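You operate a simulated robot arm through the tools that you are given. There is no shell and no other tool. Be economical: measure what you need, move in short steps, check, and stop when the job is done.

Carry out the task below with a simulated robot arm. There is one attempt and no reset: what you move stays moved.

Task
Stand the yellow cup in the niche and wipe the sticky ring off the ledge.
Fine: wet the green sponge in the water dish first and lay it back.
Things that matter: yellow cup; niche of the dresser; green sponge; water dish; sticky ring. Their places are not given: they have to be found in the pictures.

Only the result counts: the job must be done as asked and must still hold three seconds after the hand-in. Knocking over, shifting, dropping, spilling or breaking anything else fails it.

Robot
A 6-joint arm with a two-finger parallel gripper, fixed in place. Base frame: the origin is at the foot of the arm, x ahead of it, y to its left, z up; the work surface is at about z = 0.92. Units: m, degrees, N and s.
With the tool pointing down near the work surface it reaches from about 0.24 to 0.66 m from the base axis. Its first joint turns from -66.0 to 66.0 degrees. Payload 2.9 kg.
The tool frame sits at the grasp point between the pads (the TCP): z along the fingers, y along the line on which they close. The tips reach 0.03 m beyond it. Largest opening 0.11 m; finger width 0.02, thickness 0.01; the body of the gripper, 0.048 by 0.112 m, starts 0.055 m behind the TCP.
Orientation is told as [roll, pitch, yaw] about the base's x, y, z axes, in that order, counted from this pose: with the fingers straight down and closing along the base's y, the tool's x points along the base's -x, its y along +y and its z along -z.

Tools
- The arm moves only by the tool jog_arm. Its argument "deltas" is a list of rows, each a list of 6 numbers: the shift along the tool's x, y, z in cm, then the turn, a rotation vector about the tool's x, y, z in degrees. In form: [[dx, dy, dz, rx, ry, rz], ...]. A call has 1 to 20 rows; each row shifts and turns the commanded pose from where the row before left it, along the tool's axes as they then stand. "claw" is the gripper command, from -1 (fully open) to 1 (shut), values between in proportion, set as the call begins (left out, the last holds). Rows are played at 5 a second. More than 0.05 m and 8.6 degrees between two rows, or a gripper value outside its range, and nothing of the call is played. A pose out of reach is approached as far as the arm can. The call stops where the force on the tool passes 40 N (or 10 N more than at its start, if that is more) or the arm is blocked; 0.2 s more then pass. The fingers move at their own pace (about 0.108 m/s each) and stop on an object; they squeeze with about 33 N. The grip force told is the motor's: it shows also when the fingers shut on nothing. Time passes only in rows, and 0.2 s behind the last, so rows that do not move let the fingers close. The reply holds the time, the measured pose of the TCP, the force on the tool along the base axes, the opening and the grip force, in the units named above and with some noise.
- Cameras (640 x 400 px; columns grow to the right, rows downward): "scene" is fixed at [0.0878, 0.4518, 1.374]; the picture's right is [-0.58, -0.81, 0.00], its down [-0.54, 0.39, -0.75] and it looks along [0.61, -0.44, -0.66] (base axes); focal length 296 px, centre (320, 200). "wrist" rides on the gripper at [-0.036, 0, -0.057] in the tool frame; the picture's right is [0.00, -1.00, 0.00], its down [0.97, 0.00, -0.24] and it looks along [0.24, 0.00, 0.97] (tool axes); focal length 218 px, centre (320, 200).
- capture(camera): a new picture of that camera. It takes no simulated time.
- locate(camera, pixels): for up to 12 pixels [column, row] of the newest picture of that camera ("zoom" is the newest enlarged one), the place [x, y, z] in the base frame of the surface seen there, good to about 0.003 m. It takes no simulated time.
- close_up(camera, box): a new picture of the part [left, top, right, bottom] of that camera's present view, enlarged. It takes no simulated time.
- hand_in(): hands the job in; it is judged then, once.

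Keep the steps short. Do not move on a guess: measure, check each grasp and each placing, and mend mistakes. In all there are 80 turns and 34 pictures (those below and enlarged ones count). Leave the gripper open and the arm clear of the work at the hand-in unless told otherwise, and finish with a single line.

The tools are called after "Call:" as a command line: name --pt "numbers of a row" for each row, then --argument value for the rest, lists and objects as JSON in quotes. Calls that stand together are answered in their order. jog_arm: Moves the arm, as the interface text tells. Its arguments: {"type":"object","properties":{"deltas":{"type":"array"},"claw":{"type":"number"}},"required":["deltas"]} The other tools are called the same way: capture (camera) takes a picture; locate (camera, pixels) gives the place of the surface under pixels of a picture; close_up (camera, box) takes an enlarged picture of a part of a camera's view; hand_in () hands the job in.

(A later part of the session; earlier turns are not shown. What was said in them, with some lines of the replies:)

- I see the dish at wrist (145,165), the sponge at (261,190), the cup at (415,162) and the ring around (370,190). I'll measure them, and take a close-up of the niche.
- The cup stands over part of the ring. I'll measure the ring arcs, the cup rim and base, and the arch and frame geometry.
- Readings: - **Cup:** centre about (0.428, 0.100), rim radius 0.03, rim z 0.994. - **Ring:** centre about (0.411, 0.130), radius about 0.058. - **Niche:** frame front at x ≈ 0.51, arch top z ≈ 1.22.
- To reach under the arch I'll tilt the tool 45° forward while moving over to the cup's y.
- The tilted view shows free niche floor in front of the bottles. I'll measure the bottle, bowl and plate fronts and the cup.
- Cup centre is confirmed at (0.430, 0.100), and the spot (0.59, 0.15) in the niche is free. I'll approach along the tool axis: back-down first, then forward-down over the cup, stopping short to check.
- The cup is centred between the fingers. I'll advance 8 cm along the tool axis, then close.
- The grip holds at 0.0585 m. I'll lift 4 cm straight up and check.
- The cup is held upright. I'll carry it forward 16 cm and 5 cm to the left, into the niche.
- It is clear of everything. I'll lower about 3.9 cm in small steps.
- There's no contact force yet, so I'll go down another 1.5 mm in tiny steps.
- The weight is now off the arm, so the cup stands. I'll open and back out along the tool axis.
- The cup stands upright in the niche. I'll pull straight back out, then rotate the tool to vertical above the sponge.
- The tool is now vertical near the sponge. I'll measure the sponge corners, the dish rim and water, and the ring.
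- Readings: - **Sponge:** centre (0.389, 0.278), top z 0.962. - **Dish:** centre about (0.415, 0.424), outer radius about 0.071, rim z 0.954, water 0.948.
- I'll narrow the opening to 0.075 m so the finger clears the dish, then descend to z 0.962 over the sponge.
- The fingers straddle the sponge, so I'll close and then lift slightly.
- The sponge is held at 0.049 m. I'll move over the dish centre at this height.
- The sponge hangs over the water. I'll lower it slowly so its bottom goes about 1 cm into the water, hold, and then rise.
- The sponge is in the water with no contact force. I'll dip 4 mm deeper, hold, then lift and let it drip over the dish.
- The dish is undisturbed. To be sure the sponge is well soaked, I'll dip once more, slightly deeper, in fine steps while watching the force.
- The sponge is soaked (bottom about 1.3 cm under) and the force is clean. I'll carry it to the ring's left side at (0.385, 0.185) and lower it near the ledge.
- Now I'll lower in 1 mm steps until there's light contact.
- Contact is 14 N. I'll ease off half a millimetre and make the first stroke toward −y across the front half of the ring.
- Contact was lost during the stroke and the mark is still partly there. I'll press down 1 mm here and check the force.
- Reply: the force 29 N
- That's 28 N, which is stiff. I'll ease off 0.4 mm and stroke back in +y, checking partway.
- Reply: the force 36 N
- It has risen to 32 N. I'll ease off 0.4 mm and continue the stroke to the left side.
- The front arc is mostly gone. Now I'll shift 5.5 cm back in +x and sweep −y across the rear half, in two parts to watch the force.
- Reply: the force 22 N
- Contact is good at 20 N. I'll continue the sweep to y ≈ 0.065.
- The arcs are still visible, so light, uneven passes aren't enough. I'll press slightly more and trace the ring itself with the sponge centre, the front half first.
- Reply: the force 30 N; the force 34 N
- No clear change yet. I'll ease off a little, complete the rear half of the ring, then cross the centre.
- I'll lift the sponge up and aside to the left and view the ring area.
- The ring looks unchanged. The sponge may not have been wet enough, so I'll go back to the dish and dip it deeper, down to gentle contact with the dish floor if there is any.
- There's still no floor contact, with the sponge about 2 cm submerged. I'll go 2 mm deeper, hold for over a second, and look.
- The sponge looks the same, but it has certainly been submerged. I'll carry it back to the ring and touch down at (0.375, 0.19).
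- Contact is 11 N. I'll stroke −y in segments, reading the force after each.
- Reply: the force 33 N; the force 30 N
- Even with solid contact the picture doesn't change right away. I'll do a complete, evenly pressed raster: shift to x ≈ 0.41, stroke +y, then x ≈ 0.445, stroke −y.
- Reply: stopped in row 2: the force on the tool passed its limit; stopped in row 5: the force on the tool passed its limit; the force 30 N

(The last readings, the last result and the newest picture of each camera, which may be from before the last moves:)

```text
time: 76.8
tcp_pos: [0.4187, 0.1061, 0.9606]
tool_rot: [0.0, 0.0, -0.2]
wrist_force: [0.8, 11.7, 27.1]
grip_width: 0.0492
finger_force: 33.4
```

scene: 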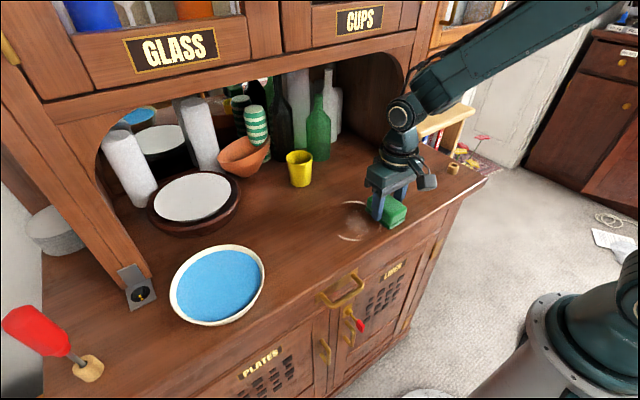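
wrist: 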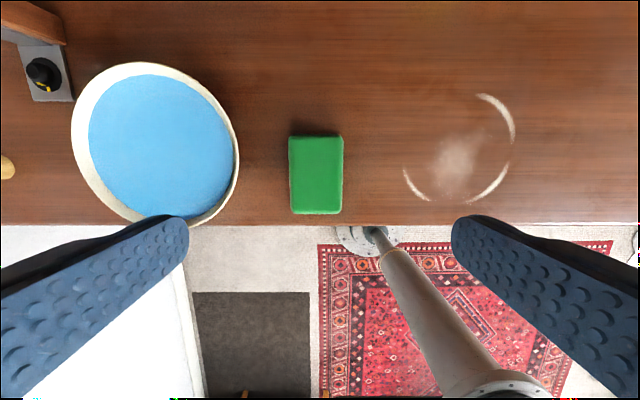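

A force stop cut two strokes short, so I'm at (0.419, 0.106). I'll ease off 0.4 mm and look closely at the mark before continuing.

Call:
jog_arm --pt "0 0 -0.04 0 0 0" --pt "0 -1 0 0 0 0" --pt "0 -1 0 0 0 0" --pt "0 -1 0 0 0 0" --pt "0 -1 0 0 0 0" --pt "0 0 0 0 0 0"

Call:
close_up --camera "scene" --box '[260, 150, 460, 275]'

```text
time: 78.2
tcp_pos: [0.4172, 0.0654, 0.9601]
tool_rot: [-0.3, 0.4, -0.2]
wrist_force: [-0.5, 2.2, 5.0]
grip_width: 0.0492
finger_force: 33.3
```

```text
3.20 times, centred on (360, 212) of scene
```

zoom: 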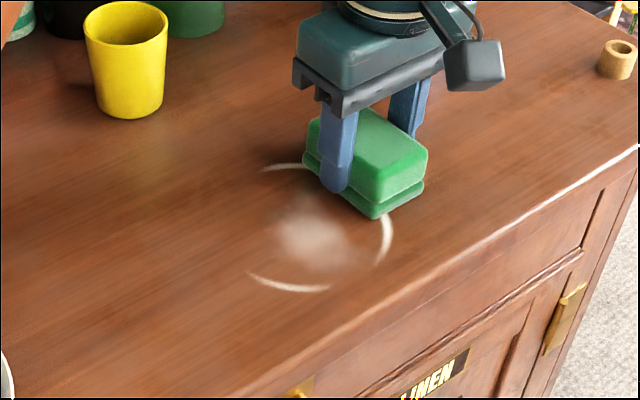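

The mark still shows. I'll finish even coverage of the rear at x ≈ 0.447, stroking +y at about 5–15 N.

Call:
jog_arm --pt "-1 0 0 0 0 0" --pt "-1 0 0 0 0 0" --pt "-1 0 0 0 0 0" --pt "0 1 0 0 0 0" --pt "0 1 0 0 0 0" --pt "0 1 0 0 0 0" --pt "0 0 0 0 0 0"

Call:
jog_arm --pt "0 1 0 0 0 0" --pt "0 1 0 0 0 0" --pt "0 1 0 0 0 0" --pt "0 1 0 0 0 0" --pt "0 1 0 0 0 0" --pt "0 0 0 0 0 0"

```text
time: 79.8
tcp_pos: [0.4481, 0.0944, 0.9608]
tool_rot: [-0.2, 0.1, -0.4]
wrist_force: [0.4, -12.0, 26.7]
grip_width: 0.0493
finger_force: 33.2
```

```text
time: 81.2
tcp_pos: [0.4471, 0.1458, 0.9604]
tool_rot: [-0.3, 0.4, -0.3]
wrist_force: [0.0, -7.3, 16.0]
grip_width: 0.049
finger_force: 33.1
```

Call:
jog_arm --pt "0 1 0 0 0 0" --pt "0 1 0 0 0 0" --pt "0 1 0 0 0 0" --pt "0 1 0 0 0 0" --pt "1 0 0 0 0 0" --pt "1 0 0 0 0 0" --pt "1 0 0 0 0 0" --pt "1 0 0 0 0 0" --pt "0 0 0 0 0 0"

Call:
jog_arm --pt "1 0 0 0 0 0" --pt "1 0 0 0 0 0" --pt "0.5 0 0 0 0 0" --pt "0 -1 0 0 0 0" --pt "0 -1 0 0 0 0" --pt "0 0 0 0 0 0"

```text
time: 83.2
tcp_pos: [0.4081, 0.1869, 0.9601]
tool_rot: [-0.2, 0.3, -0.2]
wrist_force: [-1.0, -0.1, -0.4]
grip_width: 0.0493
finger_force: 33.1
```

```text
time: 84.6
tcp_pos: [0.3845, 0.166, 0.9611]
tool_rot: [-0.2, 0.3, -0.3]
wrist_force: [-0.8, 0.2, 0.1]
grip_width: 0.0494
finger_force: 32.9
```

Contact has been lost here. I'll press down 0.6 mm and rework the left-front area.

Call:
jog_arm --pt "0 0 0.06 0 0 0" --pt "0 0 0 0 0 0"

```text
time: 85.2
tcp_pos: [0.3841, 0.1672, 0.9596]
tool_rot: [-0.2, 0.2, -0.3]
wrist_force: [-1.2, -2.0, 5.3]
grip_width: 0.0492
finger_force: 33.1
```

Contact is 5 N. I'll make a zigzag over the left and centre.

Call:
jog_arm --pt "0 1 0.02 0 0 0" --pt "0 1 0 0 0 0" --pt "-1 0 0 0 0 0" --pt "-1 0 0 0 0 0" --pt "-1 0 0 0 0 0" --pt "-1 0 0 0 0 0" --pt "0 0 0 0 0 0"

Call:
jog_arm --pt "0 -1 0 0 0 0" --pt "0 -1 0 0 0 0" --pt "0 -1 0 0 0 0" --pt "0 -1 0 0 0 0" --pt "0 -1 0 0 0 0" --pt "0 0 0 0 0 0"

Call:
jog_arm --pt "1 0 0 0 0 0" --pt "1 0 0 0 0 0" --pt "1 0 0 0 0 0" --pt "1 0 0 0 0 0" --pt "1 0 0 0 0 0" --pt "0 0 0 0 0 0"

Call:
close_up --camera "scene" --box '[260, 150, 460, 275]'

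```text
time: 86.8
tcp_pos: [0.425, 0.1851, 0.9601]
tool_rot: [-0.2, 0.2, -0.1]
wrist_force: [-9.4, 1.2, 19.2]
grip_width: 0.049
finger_force: 32.5
```

```text
time: 88.2
tcp_pos: [0.4238, 0.1368, 0.9605]
tool_rot: [0.0, 0.1, -0.2]
wrist_force: [-1.9, 10.4, 24.1]
grip_width: 0.0491
finger_force: 32.7
```

```text
time: 89.6
tcp_pos: [0.3744, 0.137, 0.9603]
tool_rot: [-0.1, 0.1, -0.3]
wrist_force: [9.7, -2.4, 26.2]
grip_width: 0.0491
finger_force: 32.6
```

```text
3.20 times, centred on (360, 212) of scene
```

zoom: 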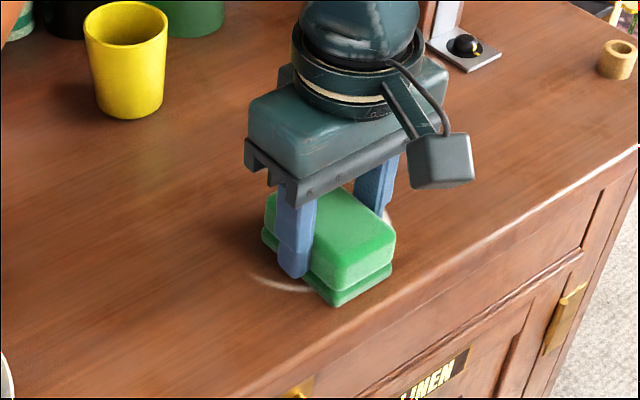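

The front-left arc at (275,282) now looks fainter. I'll lift and move aside for an unobstructed look.

Call:
jog_arm --pt "0 0 -1 0 0 0" --pt "0 0 -3 0 0 0" --pt "0 0 -3 0 0 0" --pt "-0.3 3 0 0 0 0" --pt "-0.3 3 0 0 0 0" --pt "-0.3 3 0 0 0 0" --pt "-0.3 3 0 0 0 0" --pt "-0.3 2.1 0 0 0 0" --pt "0 0 0 0 0 0"

Call:
close_up --camera "scene" --box '[260, 150, 460, 275]'

```text
time: 91.6
tcp_pos: [0.3899, 0.2762, 1.0286]
tool_rot: [-0.2, 0.3, -0.2]
wrist_force: [0.3, -0.3, -0.6]
grip_width: 0.0494
finger_force: 32.9
```

```text
3.20 times, centred on (360, 212) of scene
```

zoom: 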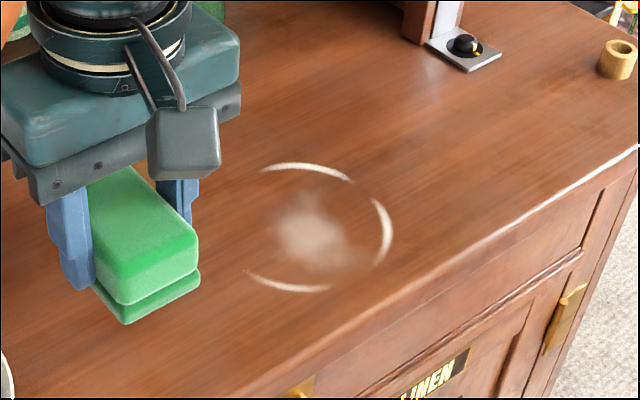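

The mark really is unchanged; the dimming was only shadow. The sponge's middle may have stayed just above the water line (water 0.948), so I'll dip fully, down to light contact with the dish floor.

Call:
jog_arm --pt "-0.5 3 0 0 0 0" --pt "-0.5 3 0 0 0 0" --pt "-0.5 3 0 0 0 0" --pt "-0.5 3 0 0 0 0" --pt "-0.5 2.8 0 0 0 0" --pt "0 0 2 0 0 0" --pt "0 0 2 0 0 0" --pt "0 0 1 0 0 0" --pt "0 0 0.7 0 0 0" --pt "0 0 0.2 0 0 0" --pt "0 0 0 0 0 0"

Call:
jog_arm --pt "0 0 0.1 0 0 0" --pt "0 0 0.1 0 0 0" --pt "0 0 0 0 0 0"

```text
time: 94.0
tcp_pos: [0.413, 0.4256, 0.9696]
tool_rot: [-0.3, 0.2, -0.2]
wrist_force: [0.1, 0.5, -0.4]
grip_width: 0.0492
finger_force: 33.1
```

```text
time: 94.8
tcp_pos: [0.4142, 0.4264, 0.9672]
tool_rot: [-0.3, 0.4, -0.2]
wrist_force: [0.3, 0.8, -0.8]
grip_width: 0.0492
finger_force: 33.0
```

Still no contact. I'll go another 2 mm.

Call:
jog_arm --pt "0 0 0.1 0 0 0" --pt "0 0 0.05 0 0 0" --pt "0 0 0.05 0 0 0" --pt "0 0 0 0 0 0"

```text
time: 95.8
tcp_pos: [0.4136, 0.4259, 0.966]
tool_rot: [-0.1, 0.3, -0.2]
wrist_force: [0.4, 0.1, -0.4]
grip_width: 0.0495
finger_force: 32.9
```

Call:
jog_arm --pt "0 0 0.1 0 0 0" --pt "0 0 0.05 0 0 0" --pt "0 0 0.05 0 0 0" --pt "0 0 0 0 0 0"

```text
time: 96.8
tcp_pos: [0.4143, 0.4262, 0.9657]
tool_rot: [0.0, 0.2, -0.2]
wrist_force: [-2.1, 0.8, 9.7]
grip_width: 0.0491
finger_force: 32.8
```

Light contact with the dish floor, 10 N. I'll hold, lift straight up and let it drip.

Call:
jog_arm --pt "0 0 -0.05 0 0 0" --pt "0 0 0 0 0 0" --pt "0 0 0 0 0 0" --pt "0 0 0 0 0 0" --pt "0 0 0 0 0 0" --pt "0 0 0 0 0 0" --pt "0 0 -1 0 0 0" --pt "0 0 -1 0 0 0" --pt "0 0 -1.5 0 0 0" --pt "0 0 -1.5 0 0 0" --pt "0 0 -1.8 0 0 0" --pt "0 0 0 0 0 0" --pt "0 0 0 0 0 0" --pt "0 0 0 0 0 0" --pt "0 0 0 0 0 0" --pt "0 0 0 0 0 0" --pt "0 0 0 0 0 0"

Call:
jog_arm --pt "0.5 -4 0 0 0 0" --pt "0.5 -4 0 0 0 0" --pt "0.5 -4 0 0 0 0" --pt "0.5 -4 0 0 0 0" --pt "0.5 -4 0 0 0 0" --pt "0.5 -4 0 0 0 0" --pt "0 0 2 0 0 0" --pt "0 0 2 0 0 0" --pt "0 0 2 0 0 0" --pt "0 0 0.7 0 0 0" --pt "0 0 0.2 0 0 0" --pt "0 0 0 0 0 0"

```text
time: 100.4
tcp_pos: [0.4148, 0.4257, 1.0311]
tool_rot: [-0.2, 0.3, -0.2]
wrist_force: [0.4, -0.5, -0.2]
grip_width: 0.0496
finger_force: 32.9
```

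```text
time: 103.0
tcp_pos: [0.384, 0.1852, 0.9637]
tool_rot: [-0.2, 0.3, -0.3]
wrist_force: [-0.7, -0.2, -0.9]
grip_width: 0.0491
finger_force: 33.4
```

I'll correct the small tilt (−0.2, 0.3, −0.25°) and touch down.

Call:
jog_arm --pt "0 0 0 -0.2 -0.3 -0.25" --pt "0 0 0.1 0 0 0" --pt "0 0 0.05 0 0 0" --pt "0 0 0.05 0 0 0" --pt "0 0 0 0 0 0"

```text
time: 104.2
tcp_pos: [0.384, 0.1856, 0.9629]
tool_rot: [0.0, 0.0, 0.1]
wrist_force: [-0.4, 0.1, -0.3]
grip_width: 0.0493
finger_force: 32.7
```

Call:
jog_arm --pt "0 0 0.05 0 0 0" --pt "0 0 0.05 0 0 0" --pt "0 0 0 0 0 0"

```text
time: 105.0
tcp_pos: [0.3839, 0.1843, 0.962]
tool_rot: [0.0, 0.1, 0.0]
wrist_force: [-0.7, 0.3, 0.6]
grip_width: 0.0494
finger_force: 33.0
```

Call:
jog_arm --pt "0 0 0.05 0 0 0" --pt "0 0 0 0 0 0"

```text
time: 105.6
tcp_pos: [0.3839, 0.1857, 0.9606]
tool_rot: [-0.1, -0.1, 0.0]
wrist_force: [-0.3, 1.2, -0.3]
grip_width: 0.0493
finger_force: 33.3
```

Call:
jog_arm --pt "0 0 0.05 0 0 0" --pt "0 0 0.03 0 0 0" --pt "0 0 0 0 0 0"

```text
time: 106.4
tcp_pos: [0.3828, 0.1865, 0.9592]
tool_rot: [-0.1, -0.1, 0.1]
wrist_force: [-0.6, -0.5, -0.1]
grip_width: 0.0493
finger_force: 32.9
```

No contact yet because the sponge has slid slightly up in the grip. I'll continue in fine steps.

Call:
jog_arm --pt "0 0 0.05 0 0 0" --pt "0 0 0 0 0 0"

Call:
jog_arm --pt "0 0 0.03 0 0 0" --pt "0 0 0 0 0 0"

```text
time: 107.0
tcp_pos: [0.3839, 0.1851, 0.9597]
tool_rot: [0.0, -0.1, 0.2]
wrist_force: [-2.8, 3.7, 7.1]
grip_width: 0.049
finger_force: 33.4
```

```text
time: 107.6
tcp_pos: [0.3846, 0.1859, 0.9598]
tool_rot: [0.0, -0.2, 0.0]
wrist_force: [-1.8, 5.5, 20.3]
grip_width: 0.0492
finger_force: 32.4
```

Contact is 20 N. I'll ease off a touch and stroke −y across the front half, then return in +y over the rear half.

Call:
jog_arm --pt "0 -0.8 -0.02 0 0 0" --pt "0 -0.8 0 0 0 0" --pt "0 -0.8 0 0 0 0" --pt "0 -0.8 0 0 0 0" --pt "0 -0.8 0 0 0 0" --pt "0 -0.8 0 0 0 0" --pt "0 0 0 0 0 0"

Call:
jog_arm --pt "0 -0.8 0 0 0 0" --pt "0 -0.8 0 0 0 0" --pt "0 -0.8 0 0 0 0" --pt "0 -0.8 0 0 0 0" --pt "0 -0.8 0 0 0 0" --pt "0 -0.8 0 0 0 0" --pt "0 -0.8 0 0 0 0" --pt "0 -0.8 0 0 0 0" --pt "0 0 0 0 0 0"

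Call:
close_up --camera "scene" --box '[260, 150, 460, 275]'

```text
time: 109.2
tcp_pos: [0.3818, 0.1364, 0.96]
tool_rot: [-0.1, 0.1, -0.1]
wrist_force: [0.5, -0.1, 0.4]
grip_width: 0.0493
finger_force: 32.9
```

```text
time: 111.2
tcp_pos: [0.382, 0.0732, 0.9611]
tool_rot: [0.1, -0.1, 0.1]
wrist_force: [1.0, 6.9, 14.7]
grip_width: 0.0493
finger_force: 32.9
```

```text
3.20 times, centred on (360, 212) of scene
```

zoom: 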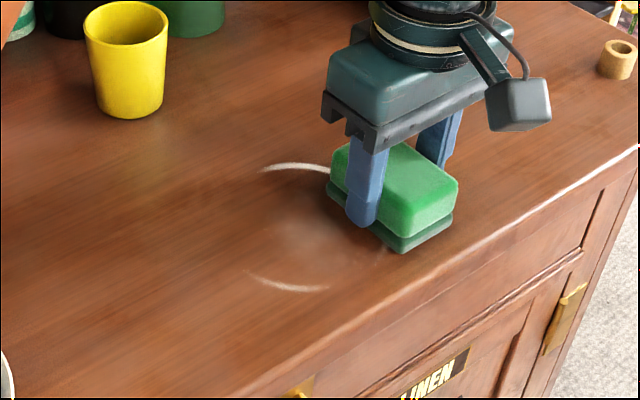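

It works now: the sponge's lower layer is dark (wet), and the front arc and smear are fading. I'll stroke back +y on the same line with contact, then do the rear.

Call:
jog_arm --pt "0 0.9 0 0 0 0" --pt "0 0.9 0 0 0 0" --pt "0 0.9 0 0 0 0" --pt "0 0.9 0 0 0 0" --pt "0 0.9 0 0 0 0" --pt "0 0.9 0 0 0 0" --pt "0 0 0 0 0 0"

Call:
jog_arm --pt "0 0.9 0.01 0 0 0" --pt "0 0.9 0 0 0 0" --pt "0 0.9 0 0 0 0" --pt "0 0.9 0 0 0 0" --pt "0 0.9 0 0 0 0" --pt "0 0.9 0 0 0 0" --pt "0 0.6 0 0 0 0" --pt "0 0 0 0 0 0"

Call:
jog_arm --pt "-0.9 0 0 0 0 0" --pt "-0.9 0 0 0 0 0" --pt "-0.9 0 0 0 0 0" --pt "-0.9 0 0 0 0 0" --pt "-0.9 0 0 0 0 0" --pt "-0.9 0 0 0 0 0" --pt "0 0 0 0 0 0"

```text
time: 112.8
tcp_pos: [0.3831, 0.1279, 0.9601]
tool_rot: [0.0, -0.1, 0.0]
wrist_force: [-1.2, -6.5, 13.2]
grip_width: 0.0493
finger_force: 33.3
```

```text
time: 114.6
tcp_pos: [0.3834, 0.1867, 0.9593]
tool_rot: [0.0, 0.0, 0.1]
wrist_force: [-1.5, -9.5, 20.5]
grip_width: 0.0493
finger_force: 32.7
```

```text
time: 116.2
tcp_pos: [0.4372, 0.1863, 0.9594]
tool_rot: [0.0, 0.0, -0.1]
wrist_force: [-6.1, -0.3, 12.9]
grip_width: 0.0491
finger_force: 32.8
```

Contact is good at 13–20 N. Now the rear stroke −y at x ≈ 0.437, and back.

Call:
jog_arm --pt "0 -0.9 0 0 0 0" --pt "0 -0.9 0 0 0 0" --pt "0 -0.9 0 0 0 0" --pt "0 -0.9 0 0 0 0" --pt "0 -0.9 0 0 0 0" --pt "0 -0.9 0 0 0 0" --pt "0 0 0 0 0 0"

Call:
jog_arm --pt "0 -0.9 0 0 0 0" --pt "0 -0.9 0 0 0 0" --pt "0 -0.9 0 0 0 0" --pt "0 -0.9 0 0 0 0" --pt "0 -0.9 0 0 0 0" --pt "0 -0.9 0 0 0 0" --pt "0 -0.9 0 0 0 0" --pt "0 0 0 0 0 0"

Call:
jog_arm --pt "0 0.9 0 0 0 0" --pt "0 0.9 0 0 0 0" --pt "0 0.9 0 0 0 0" --pt "0 0.9 0 0 0 0" --pt "0 0.9 0 0 0 0" --pt "0 0.9 0 0 0 0" --pt "0 0 0 0 0 0"

```text
time: 117.8
tcp_pos: [0.4375, 0.1337, 0.9585]
tool_rot: [0.0, -0.1, 0.1]
wrist_force: [-0.1, 6.0, 10.1]
grip_width: 0.0491
finger_force: 33.3
```

```text
time: 119.6
tcp_pos: [0.4384, 0.0708, 0.9595]
tool_rot: [-0.1, -0.1, 0.0]
wrist_force: [-0.2, 1.9, 4.1]
grip_width: 0.0494
finger_force: 32.9
```

```text
time: 121.2
tcp_pos: [0.4377, 0.1248, 0.9588]
tool_rot: [0.1, -0.2, 0.0]
wrist_force: [1.3, -11.6, 24.2]
grip_width: 0.049
finger_force: 32.8
```

I'll finish the rear return stroke, come to the middle line x ≈ 0.41, and sweep −y.

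Call:
jog_arm --pt "0 0.9 0 0 0 0" --pt "0 0.9 0 0 0 0" --pt "0 0.9 0 0 0 0" --pt "0 0.9 0 0 0 0" --pt "0 0.9 0 0 0 0" --pt "0 0.9 0 0 0 0" --pt "0 0.9 0 0 0 0" --pt "0 0 0 0 0 0"

Call:
jog_arm --pt "0.9 0 0 0 0 0" --pt "0.9 0 0 0 0 0" --pt "0.9 0 0 0 0 0" --pt "0 -0.9 0 0 0 0" --pt "0 -0.9 0 0 0 0" --pt "0 -0.9 0 0 0 0" --pt "0 -0.9 0 0 0 0" --pt "0 -0.9 0 0 0 0" --pt "0 -0.9 0 0 0 0" --pt "0 0 0 0 0 0"

Call:
jog_arm --pt "0 -0.9 0 0 0 0" --pt "0 -0.9 0 0 0 0" --pt "0 -0.9 0 0 0 0" --pt "0 -0.9 0 0 0 0" --pt "0 -0.9 0 0 0 0" --pt "0 -0.9 0 0 0 0" --pt "0 -0.9 0 0 0 0" --pt "0 0 0 0 0 0"

Call:
close_up --camera "scene" --box '[260, 150, 460, 275]'

```text
time: 123.0
tcp_pos: [0.4383, 0.1864, 0.9588]
tool_rot: [0.0, -0.1, -0.2]
wrist_force: [0.1, -8.8, 20.6]
grip_width: 0.0492
finger_force: 33.5
```

```text
time: 125.2
tcp_pos: [0.4112, 0.1344, 0.9589]
tool_rot: [0.0, -0.1, 0.0]
wrist_force: [2.4, 8.4, 19.3]
grip_width: 0.0495
finger_force: 33.0
```

```text
time: 127.0
tcp_pos: [0.4096, 0.0716, 0.9589]
tool_rot: [0.0, 0.0, -0.1]
wrist_force: [1.6, 9.7, 20.0]
grip_width: 0.0493
finger_force: 32.8
```

```text
3.20 times, centred on (360, 212) of scene
```

zoom: 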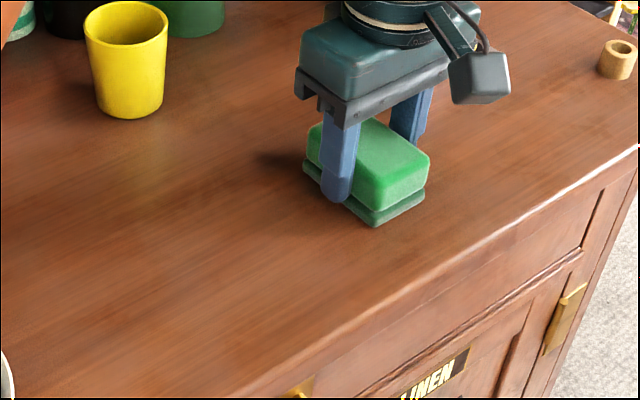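

The ring is gone wherever visible. I'll wipe the right side once more in x (under the sponge), then lift and move above the sponge's original spot.

Call:
jog_arm --pt "0.9 0 0 0 0 0" --pt "0.9 0 0 0 0 0" --pt "0.9 0 0 0 0 0" --pt "-0.9 0.2 0 0 0 0" --pt "-0.9 0.2 0 0 0 0" --pt "-0.9 0 0 0 0 0" --pt "-0.9 0 0 0 0 0" --pt "-0.9 0 0 0 0 0" --pt "-0.9 0 0 0 0 0" --pt "0.9 0.2 0 0 0 0" --pt "0.9 0.2 0 0 0 0" --pt "0 0 0 0 0 0"

Call:
jog_arm --pt "0 0 -1 0 0 0" --pt "0 0 -3 0 0 0" --pt "0 0 -3 0 0 0" --pt "0 4 0 0 0 0" --pt "0 4 0 0 0 0" --pt "0 4 0 0 0 0" --pt "0 4 0 0 0 0" --pt "0 3 0 0 0 0" --pt "0 0 0 0 0 0"

Call:
capture --camera "scene"

```text
time: 129.6
tcp_pos: [0.419, 0.0775, 0.9589]
tool_rot: [0.0, 0.0, 0.0]
wrist_force: [1.3, -0.9, 2.5]
grip_width: 0.0493
finger_force: 33.1
```

```text
time: 131.6
tcp_pos: [0.4199, 0.2698, 1.03]
tool_rot: [0.0, 0.0, -0.1]
wrist_force: [-0.6, -0.6, -0.9]
grip_width: 0.0496
finger_force: 32.9
```

```text
2 pictures are left
```

scene: 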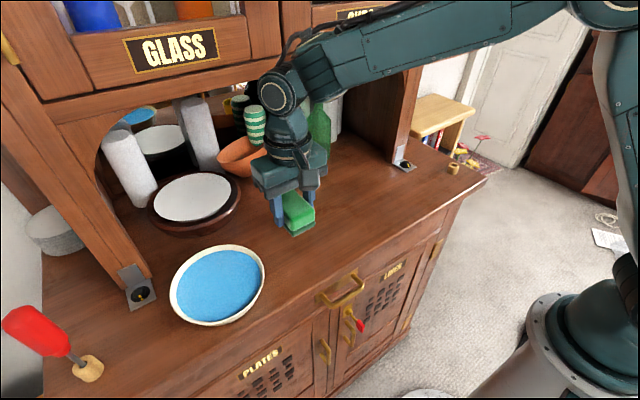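

The ledge is clean. Before laying the sponge back, I'll check its position in the grip from this picture.

Call:
locate --camera "scene" --pixels '[[291, 224], [314, 213], [293, 234], [314, 225], [300, 210]]'

Call:
jog_arm --pt "1.5 0.4 0 0 0 0" --pt "1.6 0.4 0 0 0 0" --pt "0 0 2 0 0 0" --pt "0 0 2 0 0 0" --pt "0 0 2 0 0 0" --pt "0 0 0.7 0 0 0" --pt "0 0 0 0 0 0"

```text
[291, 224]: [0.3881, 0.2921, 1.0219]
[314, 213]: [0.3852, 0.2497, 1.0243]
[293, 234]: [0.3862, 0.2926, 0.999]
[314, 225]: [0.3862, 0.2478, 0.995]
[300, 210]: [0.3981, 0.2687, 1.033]
```

```text
time: 133.2
tcp_pos: [0.3878, 0.2768, 0.9616]
tool_rot: [0.0, 0.0, 0.0]
wrist_force: [-0.8, 0.0, -0.8]
grip_width: 0.0496
finger_force: 33.1
```

The sponge hasn't shifted in the grip. I'll lower to contact in fine steps.

Call:
jog_arm --pt "0 0 0.08 0 0 0" --pt "0 0 0.05 0 0 0" --pt "0 0 0 0 0 0"

Call:
jog_arm --pt "0 0 0.05 0 0 0" --pt "0 0 0 0 0 0"

```text
time: 134.0
tcp_pos: [0.3879, 0.2772, 0.9614]
tool_rot: [0.0, 0.1, 0.0]
wrist_force: [0.0, 0.3, -0.3]
grip_width: 0.0494
finger_force: 32.8
```

```text
time: 134.6
tcp_pos: [0.3883, 0.2761, 0.9603]
tool_rot: [0.0, 0.0, 0.0]
wrist_force: [-0.1, -0.3, -0.5]
grip_width: 0.0494
finger_force: 32.9
```

Call:
jog_arm --pt "0 0 0.05 0 0 0" --pt "0 0 0 0 0 0"

Call:
jog_arm --pt "0 0 0.04 0 0 0" --pt "0 0 0 0 0 0"

```text
time: 135.2
tcp_pos: [0.3884, 0.2765, 0.9589]
tool_rot: [0.0, 0.0, 0.1]
wrist_force: [0.3, 0.4, -0.5]
grip_width: 0.0493
finger_force: 33.1
```

```text
time: 135.8
tcp_pos: [0.3885, 0.2766, 0.9603]
tool_rot: [0.0, 0.0, 0.0]
wrist_force: [1.0, -0.1, -0.9]
grip_width: 0.0491
finger_force: 32.8
```

It's within a fraction of a millimetre. I'll take one last small step, then open to 0.075 m (clear of the dish) and rise straight up.

Call:
jog_arm --pt "0 0 0.04 0 0 0" --pt "0 0 0 0 0 0"

Call:
jog_arm --pt "0 0 0 0 0 0" --pt "0 0 0 0 0 0" --pt "0 0 -1 0 0 0" --pt "0 0 -2 0 0 0" --pt "0 0 -3 0 0 0" --pt "0 0 -3 0 0 0" --pt "0 0 -3 0 0 0" --pt "0 0 -3 0 0 0" --pt "0 0 -3 0 0 0" --pt "0 0 0 0 0 0" --claw -0.364

Call:
jog_arm --pt "1 -3 -1 0 0 0" --pt "1 -3 -1 0 0 0" --pt "1 -3 -1 0 0 0" --pt "0 -3 0 0 0 0" --pt "0 -3 0 0 0 0" --pt "0 -3 0 0 0 0" --pt "0 -3 0 0 0 0" --pt "0 0 0 0 0 0" --claw -1

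Call:
capture --camera "scene"

```text
time: 136.4
tcp_pos: [0.3882, 0.2781, 0.96]
tool_rot: [0.0, -0.1, 0.0]
wrist_force: [0.8, 0.0, -0.7]
grip_width: 0.0494
finger_force: 33.1
```

```text
time: 138.6
tcp_pos: [0.3871, 0.2759, 1.1383]
tool_rot: [0.0, 0.1, 0.0]
wrist_force: [0.1, 0.0, -0.4]
grip_width: 0.075
finger_force: 0.1
```

```text
time: 140.4
tcp_pos: [0.3563, 0.0668, 1.1699]
tool_rot: [0.0, 0.0, 0.1]
wrist_force: [0.2, 0.5, -0.3]
grip_width: 0.1099
finger_force: 0.1
```

```text
1 pictures are left
```

scene: 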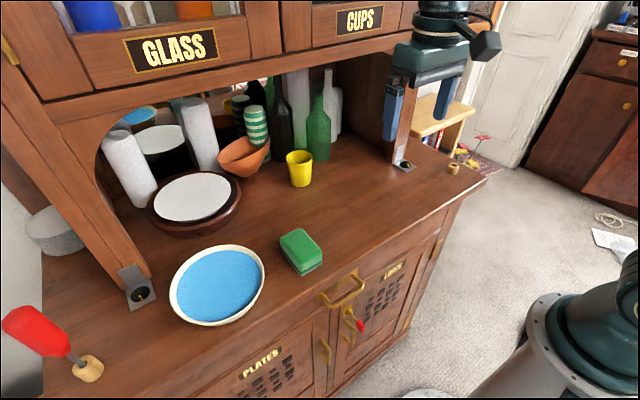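

The picture shows everything in order: the cup stands in the niche at (300,168), the ledge is clean, the sponge lies back in its place at (300,251), and the dish hasn't moved. The gripper is open and clear, so I'm handing in.

Call:
hand_in

```text
The job is handed in.
```

The yellow cup stands in the niche, the sticky ring is wiped off the ledge, and the wetted sponge is back in its original place.
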